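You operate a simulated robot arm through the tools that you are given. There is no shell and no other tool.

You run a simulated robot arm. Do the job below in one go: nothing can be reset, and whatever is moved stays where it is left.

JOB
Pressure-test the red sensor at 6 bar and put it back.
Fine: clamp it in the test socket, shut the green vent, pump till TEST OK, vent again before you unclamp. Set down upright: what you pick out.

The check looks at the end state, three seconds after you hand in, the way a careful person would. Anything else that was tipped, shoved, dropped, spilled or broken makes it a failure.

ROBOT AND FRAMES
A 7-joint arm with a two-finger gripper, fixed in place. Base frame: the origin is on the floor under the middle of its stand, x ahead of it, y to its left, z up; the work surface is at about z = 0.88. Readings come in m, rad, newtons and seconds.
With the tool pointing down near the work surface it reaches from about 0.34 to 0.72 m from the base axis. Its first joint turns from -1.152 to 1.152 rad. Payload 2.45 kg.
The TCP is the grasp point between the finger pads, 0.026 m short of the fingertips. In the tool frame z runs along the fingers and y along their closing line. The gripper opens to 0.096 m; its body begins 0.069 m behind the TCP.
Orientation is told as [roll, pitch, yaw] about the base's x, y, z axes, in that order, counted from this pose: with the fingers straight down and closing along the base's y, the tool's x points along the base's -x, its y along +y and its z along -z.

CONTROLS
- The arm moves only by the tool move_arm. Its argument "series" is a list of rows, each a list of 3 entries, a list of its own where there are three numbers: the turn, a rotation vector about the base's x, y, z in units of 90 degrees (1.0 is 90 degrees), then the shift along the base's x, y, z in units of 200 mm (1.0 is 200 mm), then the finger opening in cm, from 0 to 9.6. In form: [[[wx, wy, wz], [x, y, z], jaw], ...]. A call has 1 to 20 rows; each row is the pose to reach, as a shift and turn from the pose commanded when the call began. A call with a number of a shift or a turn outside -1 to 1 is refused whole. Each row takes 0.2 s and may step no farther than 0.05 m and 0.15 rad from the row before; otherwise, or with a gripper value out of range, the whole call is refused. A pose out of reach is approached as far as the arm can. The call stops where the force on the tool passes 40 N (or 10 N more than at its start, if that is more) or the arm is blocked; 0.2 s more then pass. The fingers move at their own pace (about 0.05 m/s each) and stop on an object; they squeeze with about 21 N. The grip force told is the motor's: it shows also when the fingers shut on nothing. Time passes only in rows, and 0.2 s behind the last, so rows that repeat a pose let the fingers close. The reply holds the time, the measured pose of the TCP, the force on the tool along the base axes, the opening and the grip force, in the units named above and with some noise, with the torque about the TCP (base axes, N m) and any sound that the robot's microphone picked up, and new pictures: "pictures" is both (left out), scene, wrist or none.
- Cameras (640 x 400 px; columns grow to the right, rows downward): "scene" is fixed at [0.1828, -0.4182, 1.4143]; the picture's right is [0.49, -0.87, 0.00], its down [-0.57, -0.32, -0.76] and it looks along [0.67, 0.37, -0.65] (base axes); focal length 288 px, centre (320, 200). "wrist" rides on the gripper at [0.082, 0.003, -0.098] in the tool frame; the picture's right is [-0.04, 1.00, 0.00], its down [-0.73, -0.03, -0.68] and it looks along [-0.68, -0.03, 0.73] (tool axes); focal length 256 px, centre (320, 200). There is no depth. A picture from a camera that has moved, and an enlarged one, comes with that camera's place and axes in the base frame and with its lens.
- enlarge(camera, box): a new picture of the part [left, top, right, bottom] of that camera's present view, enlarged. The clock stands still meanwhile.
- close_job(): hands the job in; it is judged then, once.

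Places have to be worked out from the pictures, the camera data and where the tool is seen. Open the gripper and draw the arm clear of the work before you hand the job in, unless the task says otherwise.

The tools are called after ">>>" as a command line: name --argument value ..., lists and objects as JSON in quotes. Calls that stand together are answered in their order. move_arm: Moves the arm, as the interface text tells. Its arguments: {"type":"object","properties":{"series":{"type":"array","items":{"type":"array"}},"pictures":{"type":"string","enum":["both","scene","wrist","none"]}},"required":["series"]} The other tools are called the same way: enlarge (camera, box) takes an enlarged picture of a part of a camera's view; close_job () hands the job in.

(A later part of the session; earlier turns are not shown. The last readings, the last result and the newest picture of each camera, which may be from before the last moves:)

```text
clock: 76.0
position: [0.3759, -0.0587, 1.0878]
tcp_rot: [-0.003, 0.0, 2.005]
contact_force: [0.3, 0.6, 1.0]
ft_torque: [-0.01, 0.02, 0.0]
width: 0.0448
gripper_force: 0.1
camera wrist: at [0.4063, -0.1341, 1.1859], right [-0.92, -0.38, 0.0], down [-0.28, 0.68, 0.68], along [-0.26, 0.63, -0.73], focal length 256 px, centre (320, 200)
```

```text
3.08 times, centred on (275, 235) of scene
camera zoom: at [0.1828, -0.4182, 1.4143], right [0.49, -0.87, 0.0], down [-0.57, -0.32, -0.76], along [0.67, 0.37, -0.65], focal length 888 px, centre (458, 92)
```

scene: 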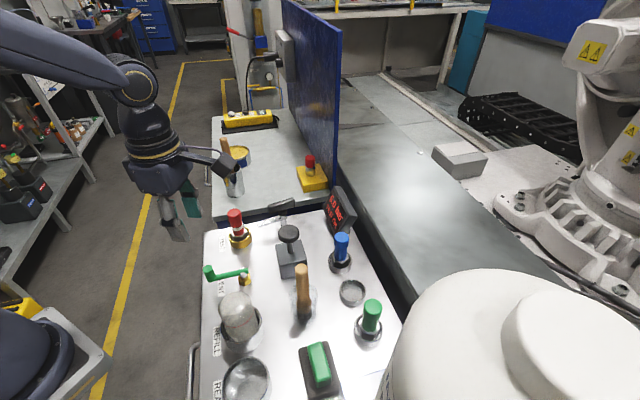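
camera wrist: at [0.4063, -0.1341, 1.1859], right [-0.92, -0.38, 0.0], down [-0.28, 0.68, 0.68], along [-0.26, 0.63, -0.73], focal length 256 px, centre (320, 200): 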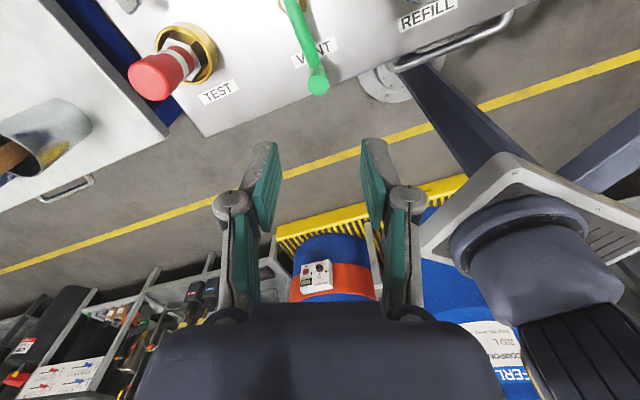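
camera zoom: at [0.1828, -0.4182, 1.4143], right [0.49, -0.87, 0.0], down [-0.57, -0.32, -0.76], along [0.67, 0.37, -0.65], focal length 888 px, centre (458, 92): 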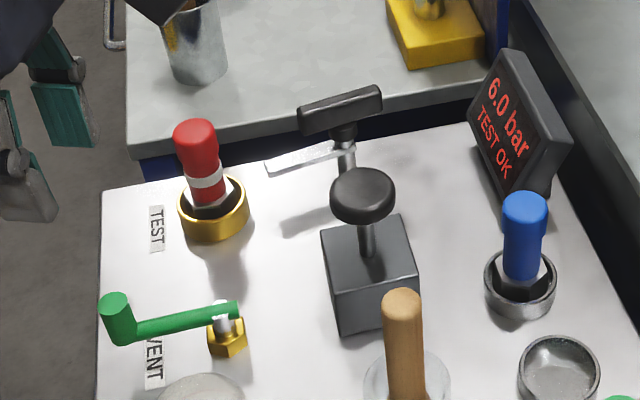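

The knob is right under the TCP and the display holds 6.0 bar TEST OK. I descend and cage the knob loosely with a 2.3 cm opening, so no vertical forces build up.

>>> move_arm --series '[[[0, 0, 0], [0, 0, -0.15], 4.5], [[0, 0, 0], [0, 0, -0.3], 4.5], [[0, 0, 0], [0, 0, -0.45], 4.5], [[0, 0, 0], [0, 0, -0.57], 4.5], [[0, 0, 0], [0, 0, -0.635], 4.5], [[0, 0, 0], [0, 0, -0.635], 3.2], [[0, 0, 0], [0, 0, -0.635], 2.3], [[0, 0, 0], [0, 0, -0.635], 2.3]]' --pictures "wrist"

>>> enlarge --camera "wrist" --box '[240, 80, 400, 240]'

```text
clock: 77.8
position: [0.3751, -0.0564, 0.9612]
tcp_rot: [-0.001, 0.001, 2.004]
contact_force: [-1.1, 0.7, -0.1]
ft_torque: [0.04, 0.01, 0.03]
width: 0.0231
gripper_force: 0.0
camera wrist: at [0.4058, -0.1325, 1.0596], right [-0.92, -0.38, 0.0], down [-0.28, 0.68, 0.68], along [-0.26, 0.63, -0.73], focal length 256 px, centre (320, 200)
```

wrist: 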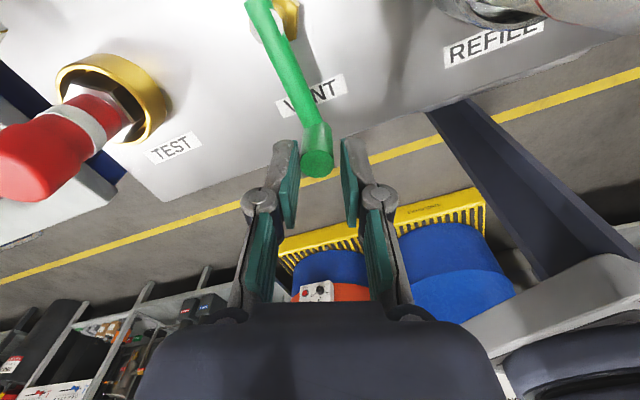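

```text
2.50 times, centred on (320, 160) of wrist
camera zoom: at [0.4058, -0.1325, 1.0596], right [-0.92, -0.38, 0.0], down [-0.28, 0.68, 0.68], along [-0.26, 0.63, -0.73], focal length 640 px, centre (320, 300)
```

zoom: 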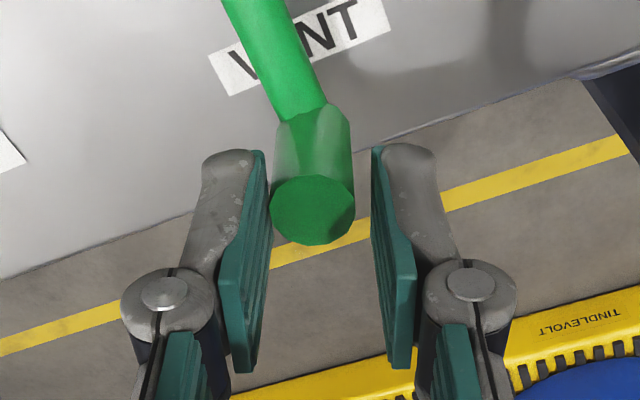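

The knob is caged between the pads. I sweep the lever back along the fitted arc (pivot 0.4206, -0.0987, radius 60 mm), first half.

>>> move_arm --series '[[[0, 0, -0.056], [0.026, 0.024, 0], 2.3], [[0, 0, -0.1145], [0.055, 0.046, 0], 2.3], [[0, 0, -0.173], [0.087, 0.065, 0], 2.3], [[0, 0, -0.2315], [0.1205, 0.0795, 0], 2.3], [[0, 0, -0.29], [0.1555, 0.09, 0], 2.3], [[0, 0, -0.3485], [0.1915, 0.096, 0], 2.3], [[0, 0, -0.407], [0.228, 0.0975, 0], 2.3], [[0, 0, -0.407], [0.228, 0.0975, 0], 2.3]]' --pictures "both"

>>> enlarge --camera "scene" --box '[190, 170, 360, 300]'

```text
clock: 79.7
position: [0.4194, -0.0397, 0.961]
tcp_rot: [-0.003, 0.001, 1.361]
contact_force: [0.0, 0.8, -0.1]
ft_torque: [-0.03, 0.01, 0.0]
width: 0.0229
gripper_force: 0.1
camera wrist: at [0.3996, -0.1185, 1.0597], right [-0.97, 0.25, 0.0], down [0.18, 0.71, 0.68], along [0.17, 0.66, -0.73], focal length 256 px, centre (320, 200)
```

scene: 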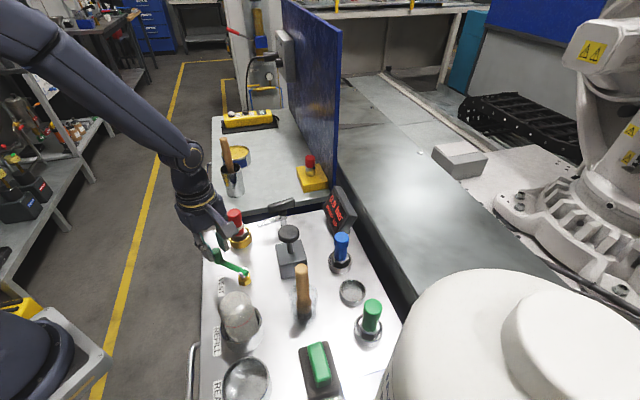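
wrist: 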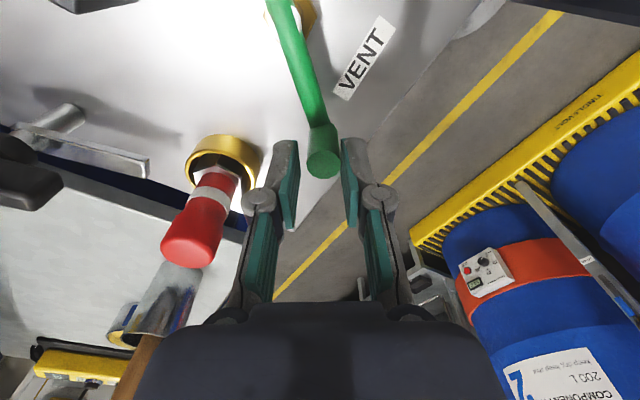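

```text
3.08 times, centred on (275, 235) of scene
camera zoom: at [0.1828, -0.4182, 1.4143], right [0.49, -0.87, 0.0], down [-0.57, -0.32, -0.76], along [0.67, 0.37, -0.65], focal length 888 px, centre (458, 92)
```

zoom: 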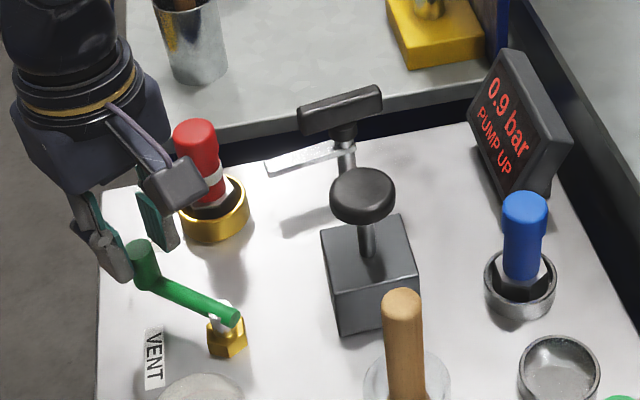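

The pressure is venting, 0.9 bar so far, with no side forces. I finish the sweep back to the lever's original direction.

>>> move_arm --series '[[[0, 0, -0.0585], [0.037, -0.003, 0], 2.3], [[0, 0, -0.117], [0.0725, -0.01, 0], 2.3], [[0, 0, -0.1755], [0.1075, -0.022, 0], 2.3], [[0, 0, -0.234], [0.1405, -0.0375, 0], 2.3], [[0, 0, -0.2925], [0.1715, -0.0575, 0], 2.3], [[0, 0, -0.351], [0.1995, -0.0805, 0], 2.3], [[0, 0, -0.393], [0.218, -0.099, 0], 2.3], [[0, 0, -0.393], [0.222, -0.104, 0], 2.3], [[0, 0, -0.393], [0.222, -0.104, 0], 2.3]]' --pictures "both"

>>> enlarge --camera "scene" --box '[190, 170, 360, 300]'

>>> enlarge --camera "wrist" --box '[220, 60, 420, 260]'

```text
clock: 81.7
position: [0.4647, -0.0617, 0.962]
tcp_rot: [-0.001, 0.0, 0.747]
contact_force: [-0.5, 0.3, 0.8]
ft_torque: [0.02, -0.03, -0.01]
width: 0.0234
gripper_force: 0.0
camera wrist: at [0.4025, -0.1131, 1.0595], right [-0.65, 0.76, 0.0], down [0.56, 0.48, 0.68], along [0.52, 0.44, -0.73], focal length 256 px, centre (320, 200)
```

scene: 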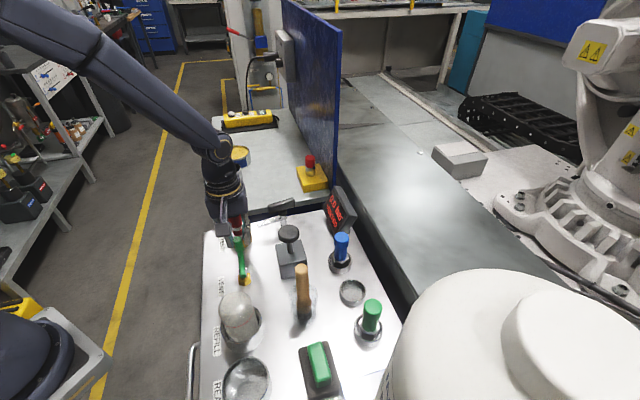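
wrist: 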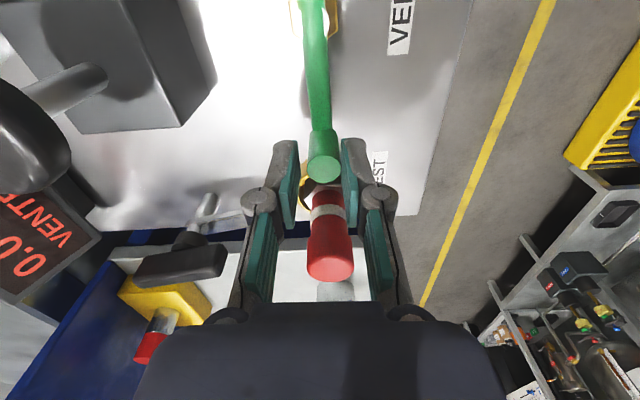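

```text
3.08 times, centred on (275, 235) of scene
camera zoom: at [0.1828, -0.4182, 1.4143], right [0.49, -0.87, 0.0], down [-0.57, -0.32, -0.76], along [0.67, 0.37, -0.65], focal length 888 px, centre (458, 92)
```

zoom: 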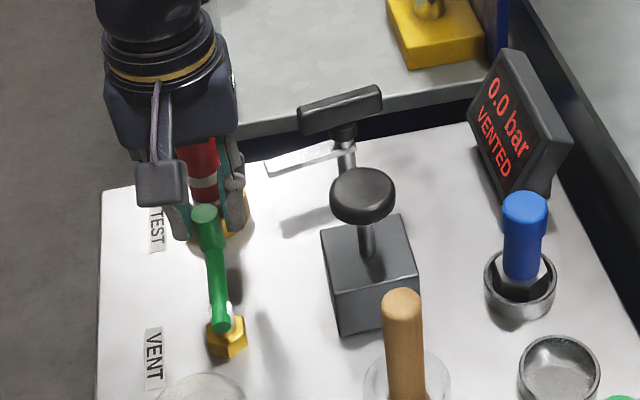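

```text
2.00 times, centred on (320, 160) of wrist
camera zoom: at [0.4025, -0.1131, 1.0595], right [-0.65, 0.76, 0.0], down [0.56, 0.48, 0.68], along [0.52, 0.44, -0.73], focal length 512 px, centre (320, 280)
```

zoom: 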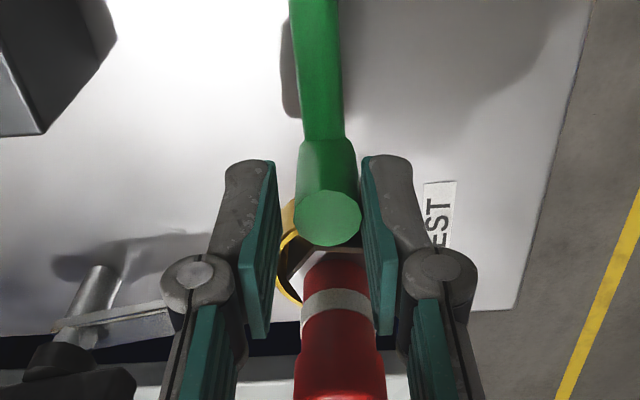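

The display reads 0.0 bar VENTED and the lever is back in its original direction. I open, rise, and go back above the clamp handle with the hand turned to -37° to match the bar.

>>> move_arm --series '[[[0, 0, 0], [0, 0, 0], 3.5], [[0, 0, 0], [0, 0, 0.05], 4], [[0, 0, 0], [0, 0, 0.2], 4.5], [[0, 0, 0], [0, 0, 0.4], 5], [[0, 0, 0], [0, 0, 0.6], 5], [[0, 0, 0], [0, 0, 0.6], 5]]' --pictures "scene"

>>> move_arm --series '[[[0, 0, -0.0886], [0.065, -0.012, 0], 5], [[0, 0, -0.177], [0.13, -0.025, 0], 5], [[0, 0, -0.266], [0.195, -0.037, 0], 5], [[0, 0, -0.354], [0.26, -0.049, 0], 5], [[0, 0, -0.443], [0.325, -0.062, 0], 5], [[0, 0, -0.532], [0.39, -0.074, 0], 5], [[0, 0, -0.62], [0.455, -0.087, 0], 5], [[0, 0, -0.709], [0.52, -0.1, 0], 5], [[0, 0, -0.797], [0.585, -0.112, 0], 5], [[0, 0, -0.8865], [0.6455, -0.1235, 0], 5], [[0, 0, -0.8865], [0.6455, -0.1235, 0], 5]]' --pictures "both"

>>> enlarge --camera "wrist" --box '[200, 0, 440, 200]'

>>> enlarge --camera "scene" --box '[190, 170, 360, 300]'

```text
clock: 83.0
position: [0.4652, -0.0602, 1.082]
tcp_rot: [0.0, -0.001, 0.746]
contact_force: [0.8, 0.3, -0.6]
ft_torque: [-0.04, 0.01, 0.0]
width: 0.0499
gripper_force: 0.0
```

scene: 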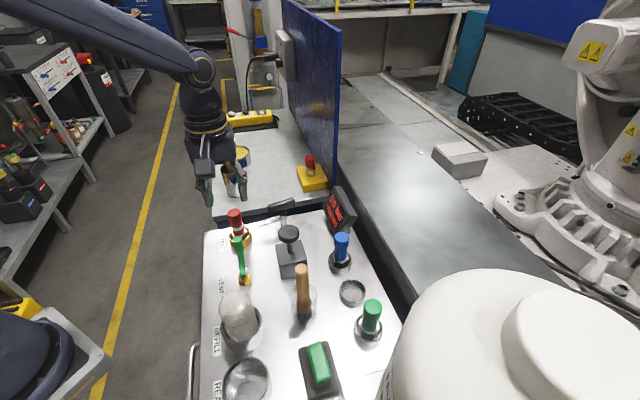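

```text
clock: 85.5
position: [0.5938, -0.0847, 1.0812]
tcp_rot: [-0.001, 0.0, -0.646]
contact_force: [0.3, 0.4, 0.5]
ft_torque: [-0.01, 0.0, 0.02]
width: 0.0501
gripper_force: 0.1
camera wrist: at [0.5311, -0.0333, 1.1793], right [0.63, 0.77, 0.0], down [0.57, -0.47, 0.68], along [0.52, -0.43, -0.73], focal length 256 px, centre (320, 200)
```

scene: 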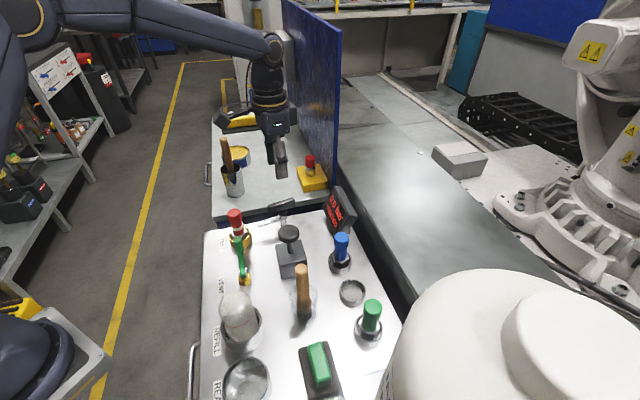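
wrist: 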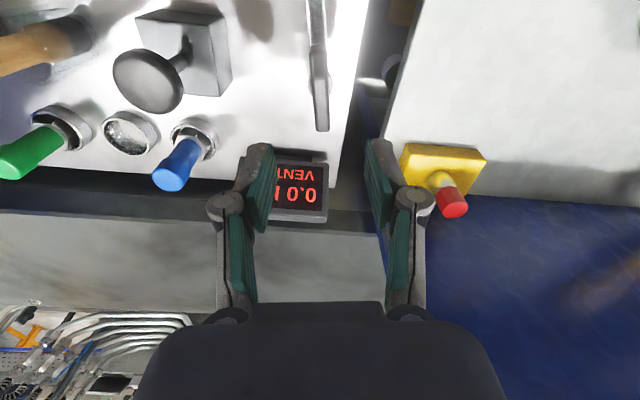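

```text
2.00 times, centred on (320, 100) of wrist
camera zoom: at [0.5311, -0.0333, 1.1793], right [0.63, 0.77, 0.0], down [0.57, -0.47, 0.68], along [0.52, -0.43, -0.73], focal length 512 px, centre (320, 400)
```

zoom: 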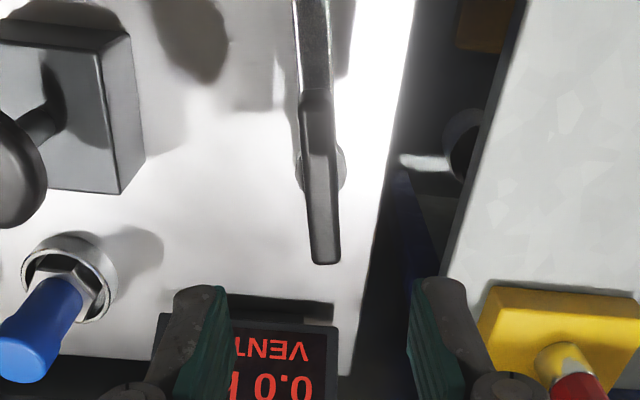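

```text
3.08 times, centred on (275, 235) of scene
camera zoom: at [0.1828, -0.4182, 1.4143], right [0.49, -0.87, 0.0], down [-0.57, -0.32, -0.76], along [0.67, 0.37, -0.65], focal length 888 px, centre (458, 92)
```

zoom: 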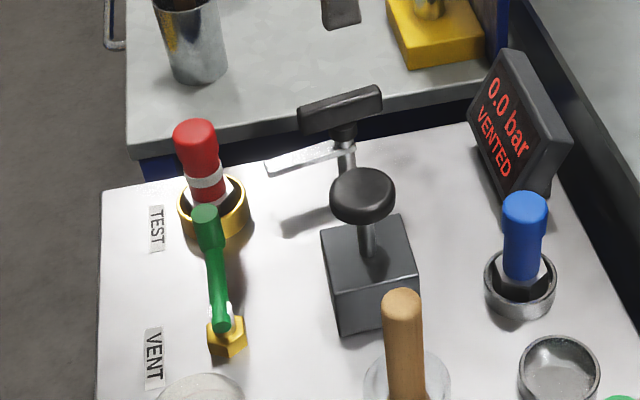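

The vent is open and the handle lines up with the fingers as when I released it. I descend to the same height and grip it.

>>> move_arm --series '[[[0, 0, 0], [0, 0, -0.15], 5], [[0, 0, 0], [0, 0, -0.3], 5], [[0, 0, 0], [0, 0, -0.43], 5], [[0, 0, 0], [0, 0, -0.512], 5], [[0, 0, 0], [0, 0, -0.512], 5], [[0, 0, 0], [0, 0, -0.512], 3], [[0, 0, 0], [0, 0, -0.512], 1], [[0, 0, 0], [0, 0, -0.512], 0.5], [[0, 0, 0], [0, 0, -0.512], 0.5]]' --pictures "wrist"

```text
clock: 87.5
position: [0.5942, -0.0848, 0.9799]
tcp_rot: [-0.001, -0.001, -0.644]
contact_force: [3.5, 2.2, -3.3]
ft_torque: [0.03, -0.15, 0.74]
width: 0.0143
gripper_force: 40.6
camera wrist: at [0.5307, -0.0331, 1.0772], right [0.63, 0.78, 0.0], down [0.57, -0.46, 0.68], along [0.53, -0.43, -0.73], focal length 256 px, centre (320, 200)
```

wrist: 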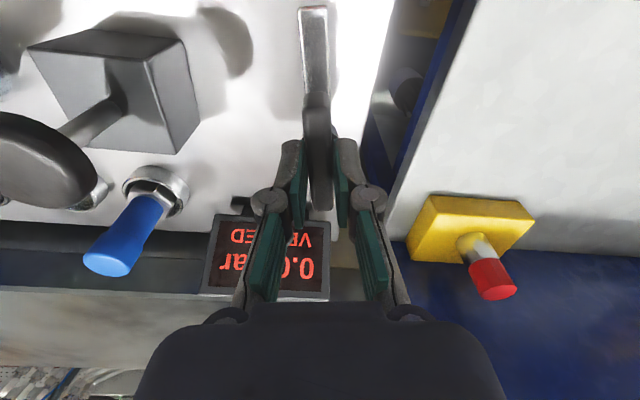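

The grip is good with small forces. I turn the clamp back +30° first.

>>> move_arm --series '[[[0, 0, 0.055], [0, 0, 0], 0.5], [[0, 0, 0.11], [0, 0, 0], 0.5], [[0, 0, 0.165], [0, 0, 0], 0.5], [[0, 0, 0.22], [0, 0, 0], 0.5], [[0, 0, 0.275], [0, 0, 0], 0.5], [[0, 0, 0.33], [0, 0, 0], 0.5], [[0, 0, 0.33], [0, 0, 0], 0.5]]' --pictures "none"

```text
clock: 89.0
position: [0.5945, -0.0858, 0.9794]
tcp_rot: [-0.001, -0.002, -0.127]
contact_force: [7.0, 7.6, -3.3]
ft_torque: [0.22, -0.11, 0.02]
width: 0.0138
gripper_force: 40.6
```

Forces stay around 10 N. I turn another 30°.

>>> move_arm --series '[[[0, 0, 0.055], [0.001, 0.001, 0], 0.5], [[0, 0, 0.11], [0.002, 0.002, 0], 0.5], [[0, 0, 0.165], [0.002, 0.002, 0], 0.5], [[0, 0, 0.22], [0.002, 0.002, 0], 0.5], [[0, 0, 0.275], [0.002, 0.002, 0], 0.5], [[0, 0, 0.33], [0.002, 0.002, 0], 0.5], [[0, 0, 0.33], [0.002, 0.002, 0], 0.5]]' --pictures "none"

```text
clock: 90.7
position: [0.5946, -0.085, 0.9791]
tcp_rot: [-0.001, 0.0, 0.391]
contact_force: [2.9, 5.4, 0.6]
ft_torque: [-0.02, 0.22, 0.02]
width: 0.0138
gripper_force: 40.1
```

About 20° remain to the original open position.

>>> move_arm --series '[[[0, 0, 0.055], [0, 0, 0], 0.5], [[0, 0, 0.11], [0, 0, 0], 0.5], [[0, 0, 0.165], [0, 0, 0], 0.5], [[0, 0, 0.22], [0, 0, 0], 0.5], [[0, 0, 0.22], [0, 0, 0], 0.5]]' --pictures "both"

>>> enlarge --camera "scene" --box '[190, 170, 360, 300]'

```text
clock: 91.8
position: [0.5943, -0.0861, 0.9797]
tcp_rot: [-0.002, 0.0, 0.738]
contact_force: [-4.7, 1.9, 4.4]
ft_torque: [0.66, -0.51, 0.02]
width: 0.0135
gripper_force: 40.2
camera wrist: at [0.5315, -0.1368, 1.0773], right [-0.64, 0.77, 0.0], down [0.56, 0.47, 0.68], along [0.52, 0.44, -0.73], focal length 256 px, centre (320, 200)
```

scene: 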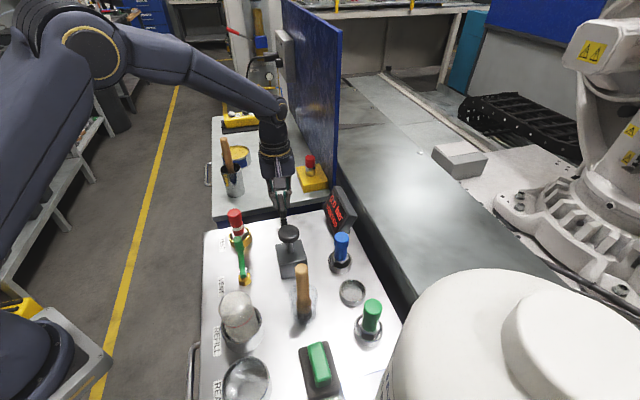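
wrist: 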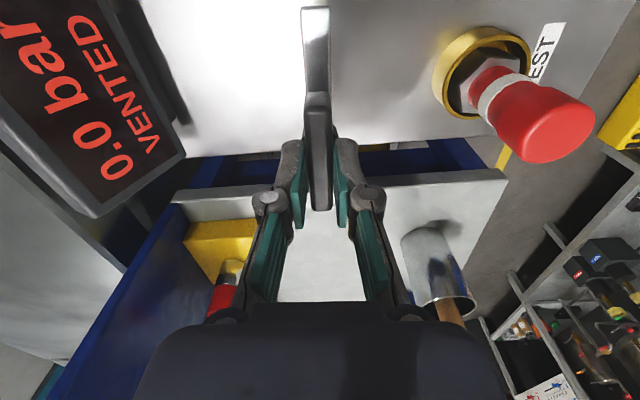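

```text
3.08 times, centred on (275, 235) of scene
camera zoom: at [0.1826, -0.4182, 1.4143], right [0.49, -0.87, 0.0], down [-0.57, -0.32, -0.76], along [0.67, 0.37, -0.65], focal length 888 px, centre (458, 92)
```

zoom: 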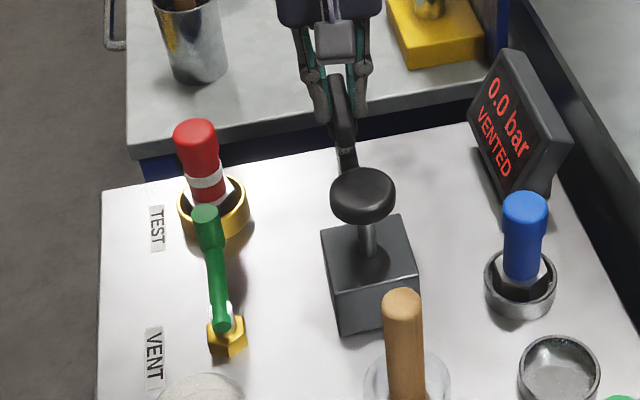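

The clamp is open again, essentially at its original angle. I nudge it 1.5° further, release, and rise.

>>> move_arm --series '[[[0, 0, 0.017], [0, 0, 0], 0.5], [[0, 0, 0.017], [0, 0, 0], 0.5], [[0, 0, 0.017], [0, 0, 0], 3], [[0, 0, 0.017], [0, 0, 0], 5], [[0, 0, 0.017], [0, 0, 0.05], 5], [[0, 0, 0.017], [0, 0, 0.2], 5], [[0, 0, 0.017], [0, 0, 0.4], 5], [[0, 0, 0.017], [0, 0, 0.5], 5], [[0, 0, 0.017], [0, 0, 0.5], 5]]' --pictures "both"

>>> enlarge --camera "scene" --box '[190, 170, 360, 300]'

```text
clock: 93.8
position: [0.5945, -0.0854, 1.0784]
tcp_rot: [-0.001, 0.001, 0.763]
contact_force: [-0.1, 0.2, -0.5]
ft_torque: [0.02, 0.03, 0.04]
width: 0.0501
gripper_force: 0.0
camera wrist: at [0.5334, -0.1382, 1.1772], right [-0.66, 0.75, 0.0], down [0.55, 0.49, 0.68], along [0.51, 0.45, -0.73], focal length 256 px, centre (320, 200)
```

scene: 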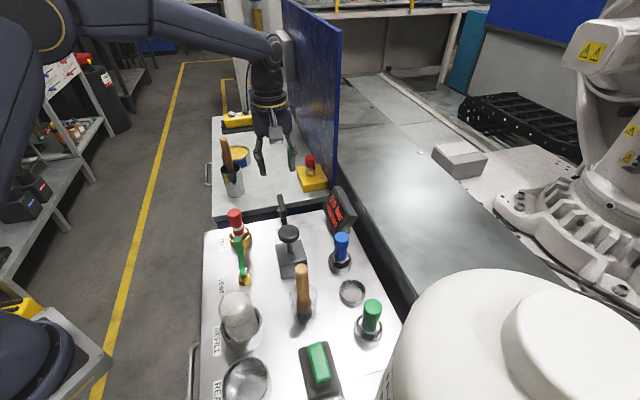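
wrist: 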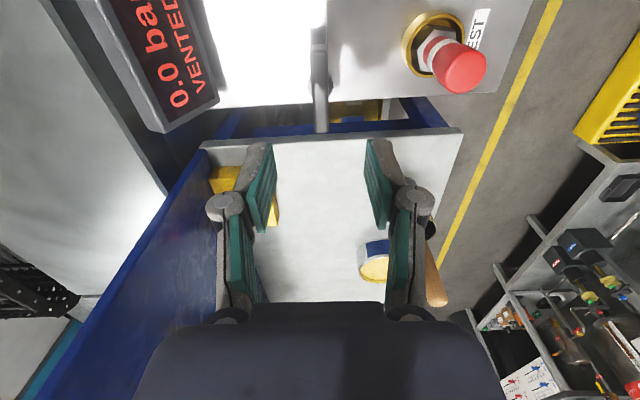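

```text
3.08 times, centred on (275, 235) of scene
camera zoom: at [0.1828, -0.4182, 1.4143], right [0.49, -0.87, 0.0], down [-0.57, -0.32, -0.76], along [0.67, 0.37, -0.65], focal length 888 px, centre (458, 92)
```

zoom: 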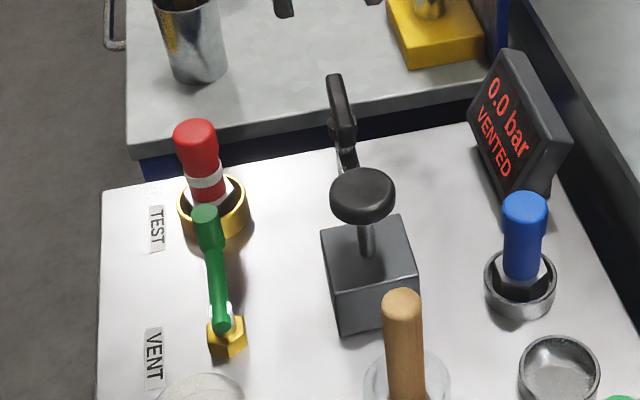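

The clamp bar is back where it started and everything else is undisturbed. I move above the sensor in the TEST socket and check alignment.

>>> move_arm --series '[[[0, 0, -0.0115], [-0.112, 0.083, 0], 6], [[0, 0, -0.0115], [-0.224, 0.166, 0], 6], [[0, 0, -0.0115], [-0.336, 0.249, 0], 6], [[0, 0, -0.0115], [-0.448, 0.332, 0], 6], [[0, 0, -0.0115], [-0.448, 0.332, -0.1], 6], [[0, 0, -0.0115], [-0.448, 0.332, -0.1], 6]]' --pictures "both"

>>> enlarge --camera "wrist" --box '[220, 40, 420, 220]'

```text
clock: 95.2
position: [0.5043, -0.0183, 1.0603]
tcp_rot: [0.001, 0.001, 0.746]
contact_force: [-0.3, -0.7, 1.2]
ft_torque: [0.01, -0.01, -0.01]
width: 0.0601
gripper_force: 0.0
camera wrist: at [0.4425, -0.0711, 1.1575], right [-0.65, 0.76, 0.0], down [0.56, 0.48, 0.68], along [0.52, 0.44, -0.73], focal length 256 px, centre (320, 200)
```

scene: 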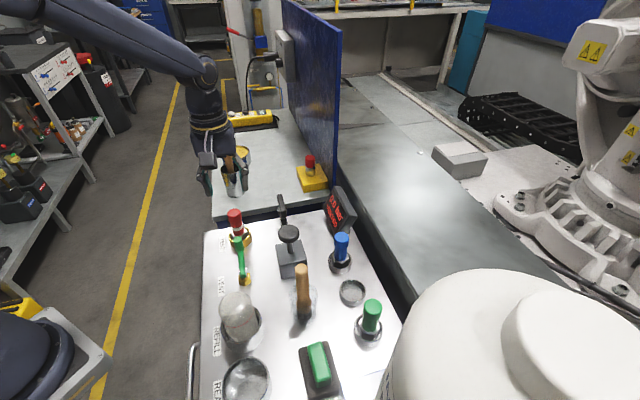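
wrist: 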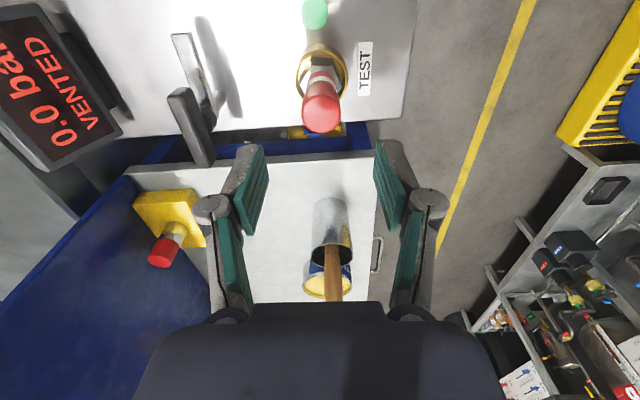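

```text
2.22 times, centred on (320, 130) of wrist
camera zoom: at [0.4425, -0.0711, 1.1575], right [-0.65, 0.76, 0.0], down [0.56, 0.48, 0.68], along [0.52, 0.44, -0.73], focal length 569 px, centre (320, 356)
```

zoom: 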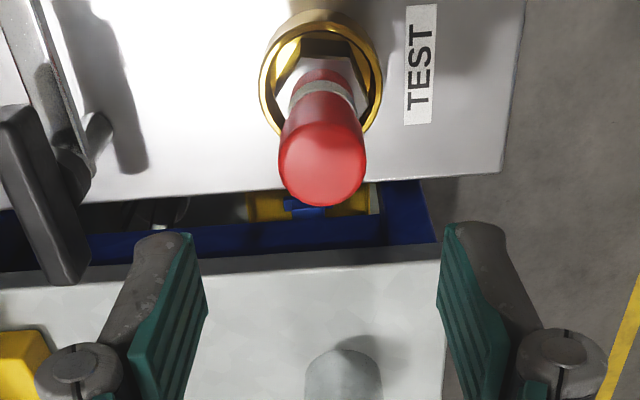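

The sensor is centred under the gripper. I descend around it and close.

>>> move_arm --series '[[[0, 0, 0], [0.004, 0.003, -0.15], 6], [[0, 0, 0], [0.004, 0.003, -0.3], 6], [[0, 0, 0], [0.004, 0.003, -0.45], 6], [[0, 0, 0], [0.004, 0.003, -0.53], 6], [[0, 0, 0], [0.004, 0.003, -0.53], 6], [[0, 0, 0], [0.004, 0.003, -0.53], 4], [[0, 0, 0], [0.004, 0.003, -0.53], 2], [[0, 0, 0], [0.004, 0.003, -0.53], 1], [[0, 0, 0], [0.004, 0.003, -0.53], 1]]' --pictures "wrist"

```text
clock: 97.2
position: [0.5058, -0.0181, 0.9526]
tcp_rot: [0.0, -0.002, 0.743]
contact_force: [-0.3, -0.3, -1.0]
ft_torque: [-0.01, 0.02, -0.03]
width: 0.0287
gripper_force: 20.5
camera wrist: at [0.4427, -0.0712, 1.051], right [-0.65, 0.76, 0.0], down [0.56, 0.48, 0.68], along [0.52, 0.44, -0.73], focal length 256 px, centre (320, 200)
```

wrist: 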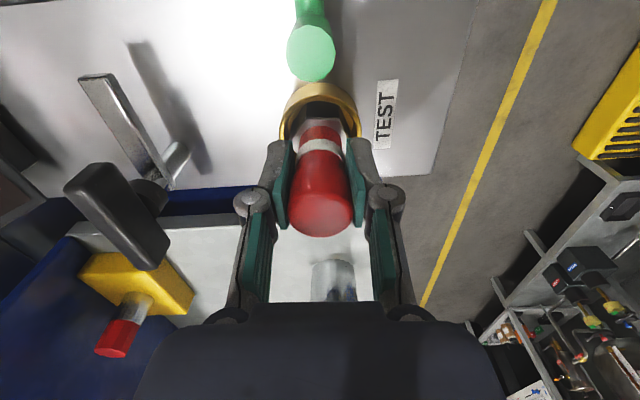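

The sensor is gripped again at 2.9 cm. I lift it straight out.

>>> move_arm --series '[[[0, 0, 0], [0, 0, 0.05], 1], [[0, 0, 0], [0, 0, 0.1], 1], [[0, 0, 0], [0, 0, 0.2], 1], [[0, 0, 0], [0, 0, 0.35], 1], [[0, 0, 0], [0, 0, 0.55], 1], [[0, 0, 0], [0, 0, 0.75], 1], [[0, 0, 0], [0, 0, 0.9], 1], [[0, 0, 0], [0, 0, 0.9], 1]]' --pictures "both"

```text
clock: 99.0
position: [0.5037, -0.0176, 1.1335]
tcp_rot: [-0.001, -0.001, 0.747]
contact_force: [-0.1, -0.6, -1.9]
ft_torque: [-0.05, -0.03, -0.04]
width: 0.0285
gripper_force: 20.8
camera wrist: at [0.4416, -0.0706, 1.2319], right [-0.65, 0.76, 0.0], down [0.56, 0.48, 0.68], along [0.52, 0.44, -0.73], focal length 256 px, centre (320, 200)
```

scene: 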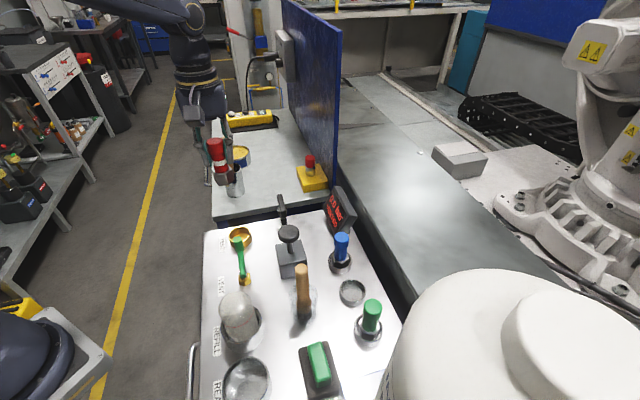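
wrist: 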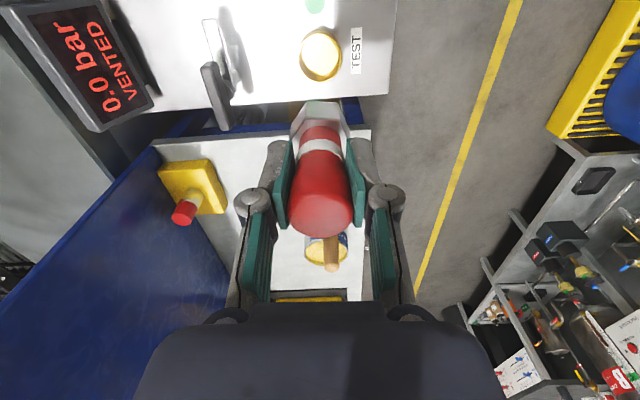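

The sensor is out upright and the socket is empty. I carry it back at z ≈ 1.13 toward its own empty holder between blue and green, turning the yaw back to 20°.

>>> move_arm --series '[[[0, 0, 0], [0, -0.1, 0], 1], [[0, 0, -0.05], [0, -0.3, 0], 1], [[0, 0, -0.1], [0, -0.5, 0], 1], [[0, 0, -0.15], [-0.01, -0.7, 0], 1], [[0, 0, -0.2], [-0.02, -0.9, 0], 1], [[0, 0, -0.25], [-0.03, -1.0, 0], 1]]' --pictures "none"

>>> move_arm --series '[[[0, 0, 0], [-0.008, -0.15, 0], 1], [[0, 0, 0], [-0.008, -0.35, 0], 1], [[0, 0, 0], [-0.008, -0.51, 0], 1], [[0, 0, 0], [-0.008, -0.51, 0], 1], [[0, 0, 0], [-0.008, -0.51, 0], 1]]' --pictures "both"

>>> enlarge --camera "wrist" --box '[240, 0, 400, 130]'

>>> enlarge --camera "scene" --box '[300, 200, 420, 350]'

```text
clock: 100.5
position: [0.4997, -0.2176, 1.1333]
tcp_rot: [0.0, -0.001, 0.352]
contact_force: [0.2, -0.7, -2.1]
ft_torque: [-0.01, 0.04, 0.01]
width: 0.0287
gripper_force: 21.0
```

```text
clock: 101.7
position: [0.4966, -0.3185, 1.133]
tcp_rot: [0.002, -0.001, 0.351]
contact_force: [0.0, -1.4, -2.1]
ft_torque: [-0.02, 0.01, 0.0]
width: 0.0286
gripper_force: 21.0
camera wrist: at [0.4193, -0.3433, 1.2307], right [-0.31, 0.95, 0.0], down [0.7, 0.23, 0.68], along [0.65, 0.21, -0.73], focal length 256 px, centre (320, 200)
```

scene: 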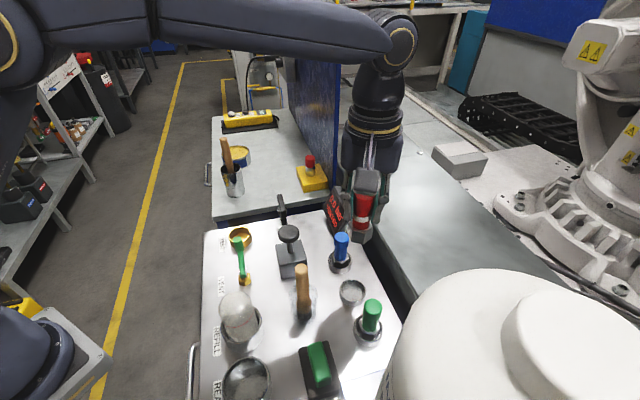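
wrist: 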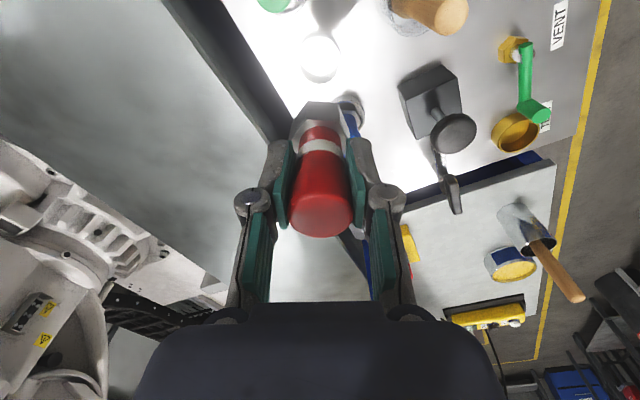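

```text
3.08 times, centred on (320, 65) of wrist
camera zoom: at [0.4193, -0.3433, 1.2307], right [-0.31, 0.95, 0.0], down [0.7, 0.23, 0.68], along [0.65, 0.21, -0.73], focal length 788 px, centre (320, 615)
```

zoom: 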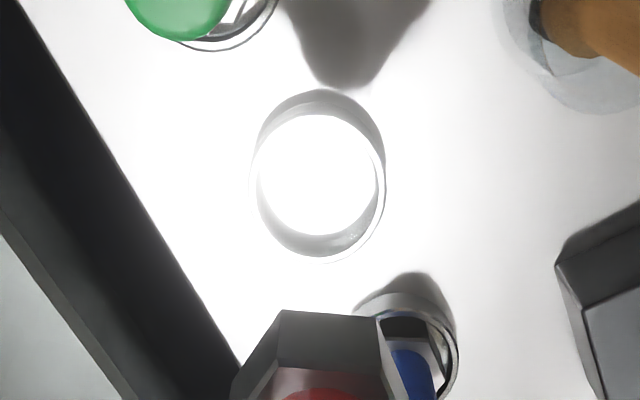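

```text
2.67 times, centred on (360, 275) of scene
camera zoom: at [0.1828, -0.4182, 1.4142], right [0.49, -0.87, 0.0], down [-0.57, -0.32, -0.76], along [0.67, 0.37, -0.65], focal length 769 px, centre (213, 0)
```

zoom: 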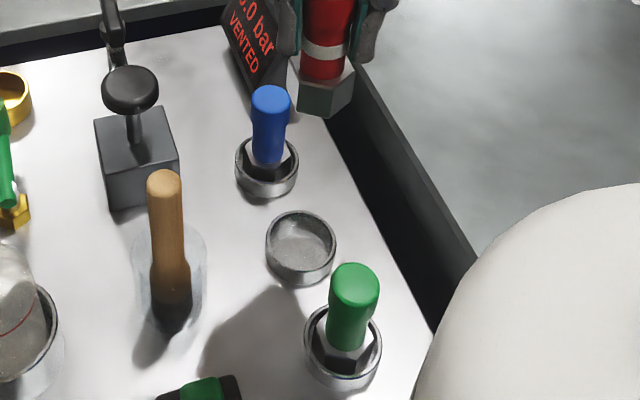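

The empty holder appears about 3–4 mm ahead of the TCP at this height; part of that is arm error that disappears lower down. I shift 1.5 mm forward and descend to z ≈ 1.03 for another check.

>>> move_arm --series '[[[0, 0, 0], [0.007, 0, -0.1], 1], [[0, 0, 0], [0.007, 0, -0.25], 1], [[0, 0, 0], [0.007, 0, -0.4], 1], [[0, 0, 0], [0.007, 0, -0.51], 1], [[0, 0, 0], [0.007, 0, -0.51], 1]]' --pictures "both"

>>> enlarge --camera "wrist" --box '[240, 30, 400, 160]'

>>> enlarge --camera "scene" --box '[300, 200, 420, 350]'

```text
clock: 102.8
position: [0.4987, -0.3198, 1.0313]
tcp_rot: [0.0, 0.0, 0.351]
contact_force: [0.1, 1.3, -1.5]
ft_torque: [0.01, 0.0, 0.01]
width: 0.0284
gripper_force: 21.0
camera wrist: at [0.4207, -0.3449, 1.129], right [-0.31, 0.95, 0.0], down [0.7, 0.23, 0.68], along [0.65, 0.21, -0.73], focal length 256 px, centre (320, 200)
```

scene: 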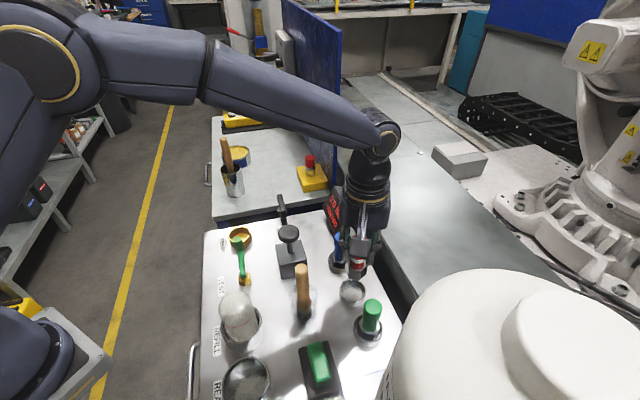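
wrist: 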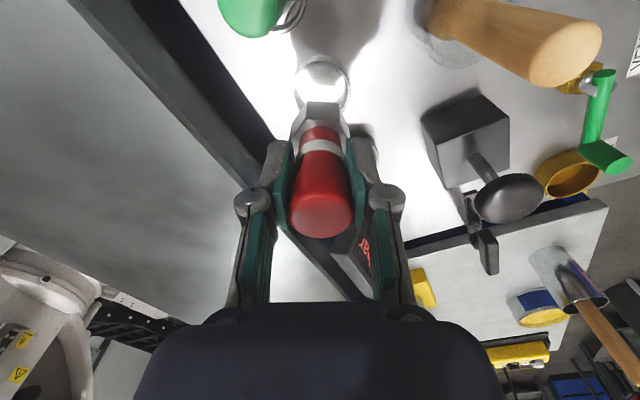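

```text
3.08 times, centred on (320, 95) of wrist
camera zoom: at [0.4207, -0.3449, 1.129], right [-0.31, 0.95, 0.0], down [0.7, 0.23, 0.68], along [0.65, 0.21, -0.73], focal length 788 px, centre (320, 523)
```

zoom: 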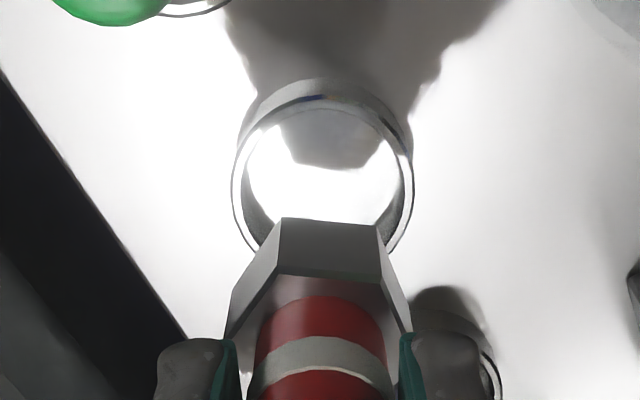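

```text
2.67 times, centred on (360, 275) of scene
camera zoom: at [0.1828, -0.4182, 1.4142], right [0.49, -0.87, 0.0], down [-0.57, -0.32, -0.76], along [0.67, 0.37, -0.65], focal length 769 px, centre (213, 0)
```

zoom: 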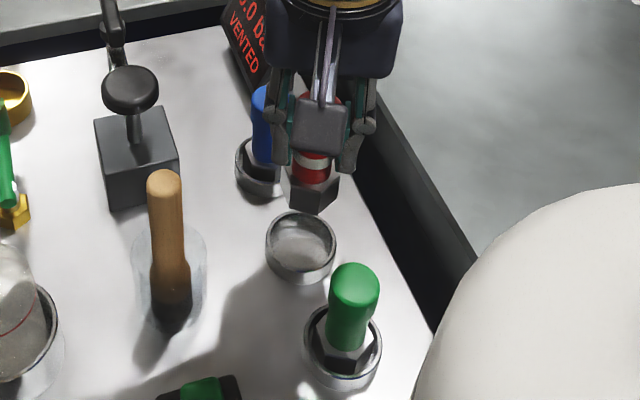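

The holder is centred under the hex, as good as it was for the socket. I lower to just above the rim and then in.

>>> move_arm --series '[[[0, 0, 0], [0, 0, -0.08], 1], [[0, 0, 0], [0, 0, -0.16], 1], [[0, 0, 0], [0, 0, -0.22], 1], [[0, 0, 0], [0, 0, -0.22], 1]]' --pictures "both"

>>> enlarge --camera "wrist" --box '[240, 50, 400, 180]'

>>> enlarge --camera "scene" --box '[300, 220, 420, 350]'

```text
clock: 103.8
position: [0.4989, -0.3201, 0.9859]
tcp_rot: [0.001, -0.001, 0.353]
contact_force: [-0.2, 0.3, -1.2]
ft_torque: [0.01, 0.01, -0.01]
width: 0.0286
gripper_force: 20.8
camera wrist: at [0.4211, -0.3449, 1.0843], right [-0.31, 0.95, 0.0], down [0.7, 0.23, 0.68], along [0.65, 0.21, -0.73], focal length 256 px, centre (320, 200)
```

scene: 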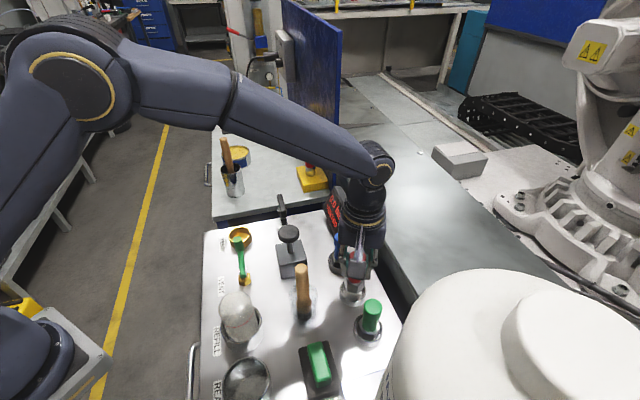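
wrist: 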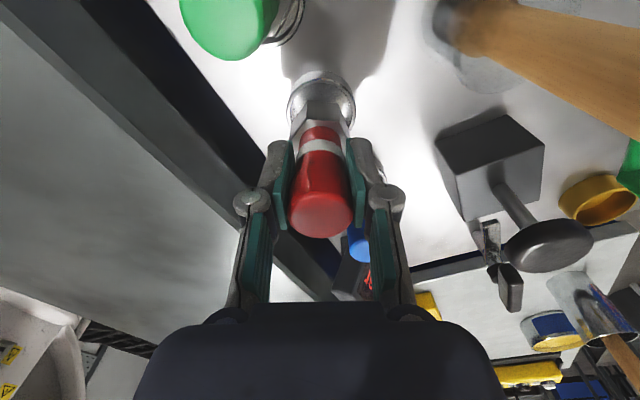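

```text
3.08 times, centred on (320, 115) of wrist
camera zoom: at [0.4211, -0.3449, 1.0843], right [-0.31, 0.95, 0.0], down [0.7, 0.23, 0.68], along [0.65, 0.21, -0.73], focal length 788 px, centre (320, 462)
```

zoom: 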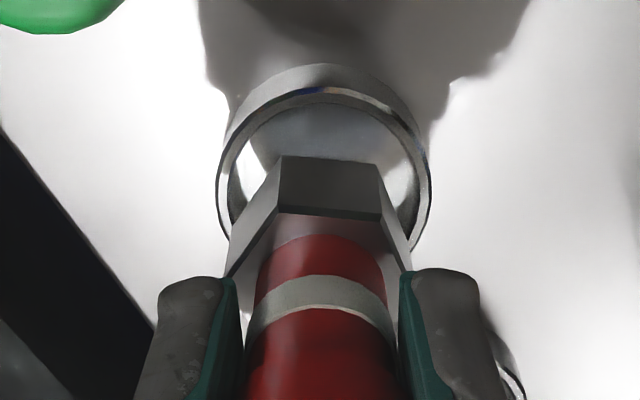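

```text
3.08 times, centred on (360, 285) of scene
camera zoom: at [0.1828, -0.4182, 1.4142], right [0.49, -0.87, 0.0], down [-0.57, -0.32, -0.76], along [0.67, 0.37, -0.65], focal length 888 px, centre (197, -62)
```

zoom: 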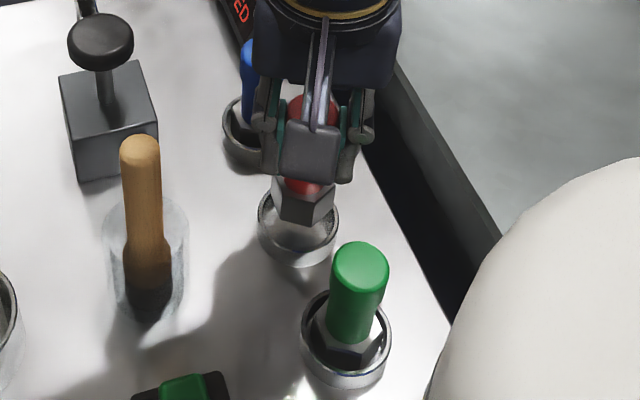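

The hex is well centred over the holder. I lower into it in small steps.

>>> move_arm --series '[[[0, 0, 0], [0, 0, -0.03], 1], [[0, 0, 0], [0, 0, -0.06], 1], [[0, 0, 0], [0, 0, -0.09], 1], [[0, 0, 0], [0, 0, -0.12], 1], [[0, 0, 0], [0, 0, -0.14], 1], [[0, 0, 0], [0, 0, -0.14], 1]]' --pictures "wrist"

>>> enlarge --camera "wrist" --box '[240, 50, 400, 180]'

```text
clock: 105.2
position: [0.4993, -0.321, 0.9593]
tcp_rot: [0.002, 0.001, 0.352]
contact_force: [-0.2, -0.2, -0.4]
ft_torque: [0.03, 0.0, -0.06]
width: 0.0288
gripper_force: 20.4
camera wrist: at [0.4216, -0.3447, 1.0574], right [-0.31, 0.95, 0.0], down [0.7, 0.23, 0.68], along [0.65, 0.21, -0.73], focal length 256 px, centre (320, 200)
```

wrist: 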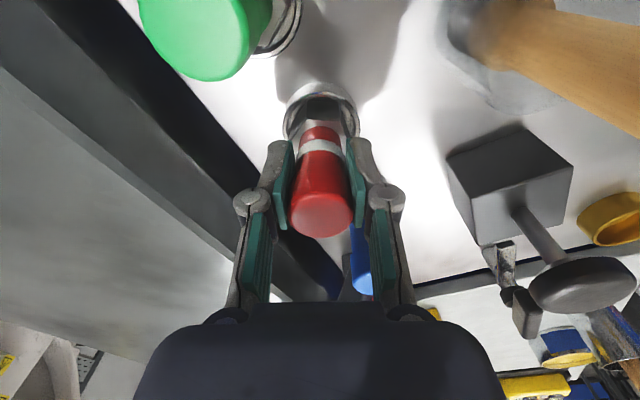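

```text
3.08 times, centred on (320, 115) of wrist
camera zoom: at [0.4216, -0.3447, 1.0574], right [-0.31, 0.95, 0.0], down [0.7, 0.23, 0.68], along [0.65, 0.21, -0.73], focal length 788 px, centre (320, 462)
```

zoom: 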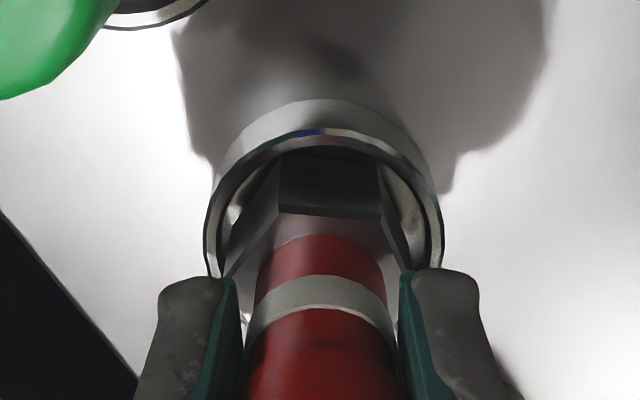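

The hex is inside the ring without side force. I keep lowering in small steps to find the floor.

>>> move_arm --series '[[[0, 0, 0], [0, 0, -0.01], 1], [[0, 0, 0], [0, 0, -0.02], 1], [[0, 0, 0], [0, 0, -0.025], 1], [[0, 0, 0], [0, 0, -0.025], 1]]' --pictures "none"

```text
clock: 106.2
position: [0.4985, -0.3199, 0.9547]
tcp_rot: [0.0, -0.001, 0.352]
contact_force: [0.0, -0.1, -2.2]
ft_torque: [0.0, 0.0, 0.0]
width: 0.0284
gripper_force: 20.7
```

No contact yet. I go down another 2 mm in 1 mm steps.

>>> move_arm --series '[[[0, 0, 0], [0, 0, -0.005], 1], [[0, 0, 0], [0, 0, -0.005], 1], [[0, 0, 0], [0, 0, -0.01], 1], [[0, 0, 0], [0, 0, -0.01], 1]]' --pictures "none"

```text
clock: 107.2
position: [0.4987, -0.3198, 0.9521]
tcp_rot: [-0.002, 0.0, 0.351]
contact_force: [-2.2, 2.9, 8.3]
ft_torque: [0.11, 0.15, 0.01]
width: 0.0286
gripper_force: 20.6
```

Contact: the reading went from -2 to +8 N, so the sensor rests on the holder floor. I ease up half a millimetre and open the fingers.

>>> move_arm --series '[[[0, 0, 0], [0, 0, 0.003], 1], [[0, 0, 0], [0, 0, 0.003], 1], [[0, 0, 0], [0, 0, 0.003], 4], [[0, 0, 0], [0, 0, 0.003], 6.5], [[0, 0, 0], [0, 0, 0.003], 6.5]]' --pictures "both"

>>> enlarge --camera "wrist" --box '[220, 60, 420, 260]'

>>> enlarge --camera "scene" --box '[300, 220, 420, 350]'

```text
clock: 108.5
position: [0.5, -0.3188, 0.9521]
tcp_rot: [0.001, 0.0, 0.353]
contact_force: [-0.5, 0.4, -0.1]
ft_torque: [0.02, 0.0, 0.03]
width: 0.065
gripper_force: 0.0
camera wrist: at [0.4214, -0.3442, 1.0506], right [-0.31, 0.95, 0.0], down [0.7, 0.23, 0.68], along [0.65, 0.21, -0.73], focal length 256 px, centre (320, 200)
```

scene: 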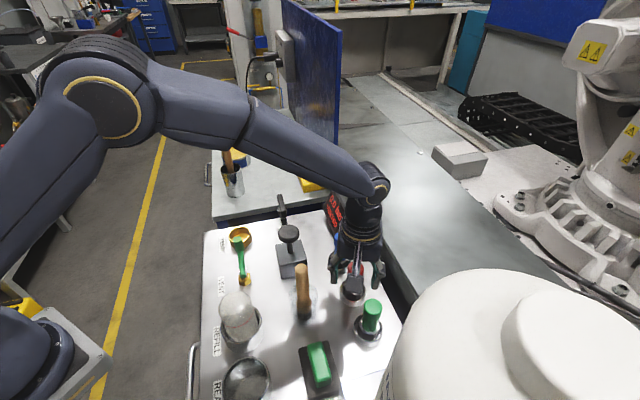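
wrist: 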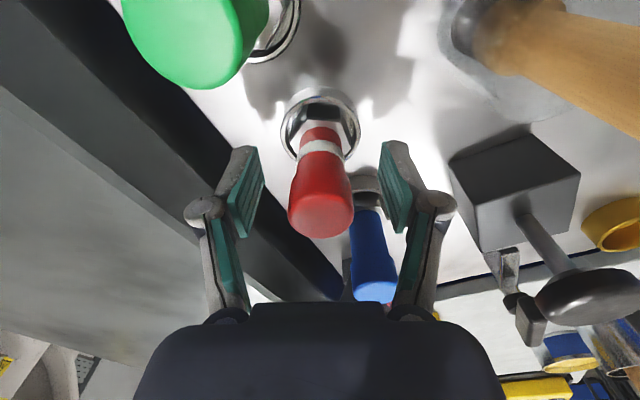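

```text
2.00 times, centred on (320, 160) of wrist
camera zoom: at [0.4214, -0.3442, 1.0506], right [-0.31, 0.95, 0.0], down [0.7, 0.23, 0.68], along [0.65, 0.21, -0.73], focal length 512 px, centre (320, 280)
```

zoom: 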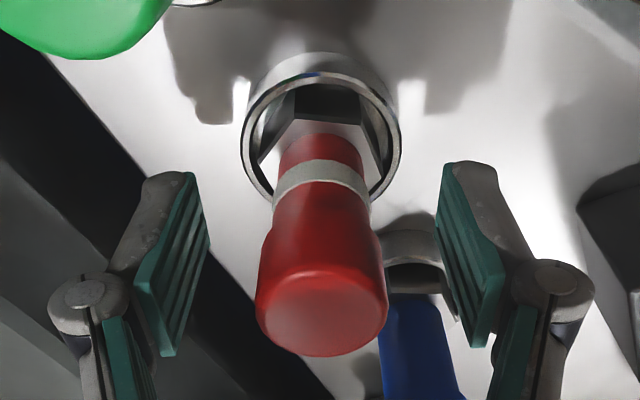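

```text
3.08 times, centred on (360, 285) of scene
camera zoom: at [0.1828, -0.4182, 1.4143], right [0.49, -0.87, 0.0], down [-0.57, -0.32, -0.76], along [0.67, 0.37, -0.65], focal length 888 px, centre (197, -62)
```

zoom: 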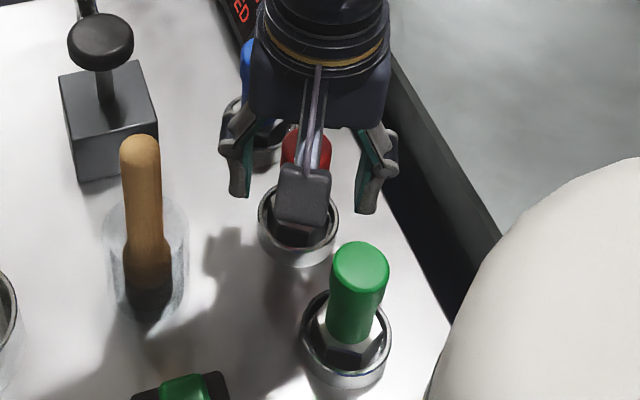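

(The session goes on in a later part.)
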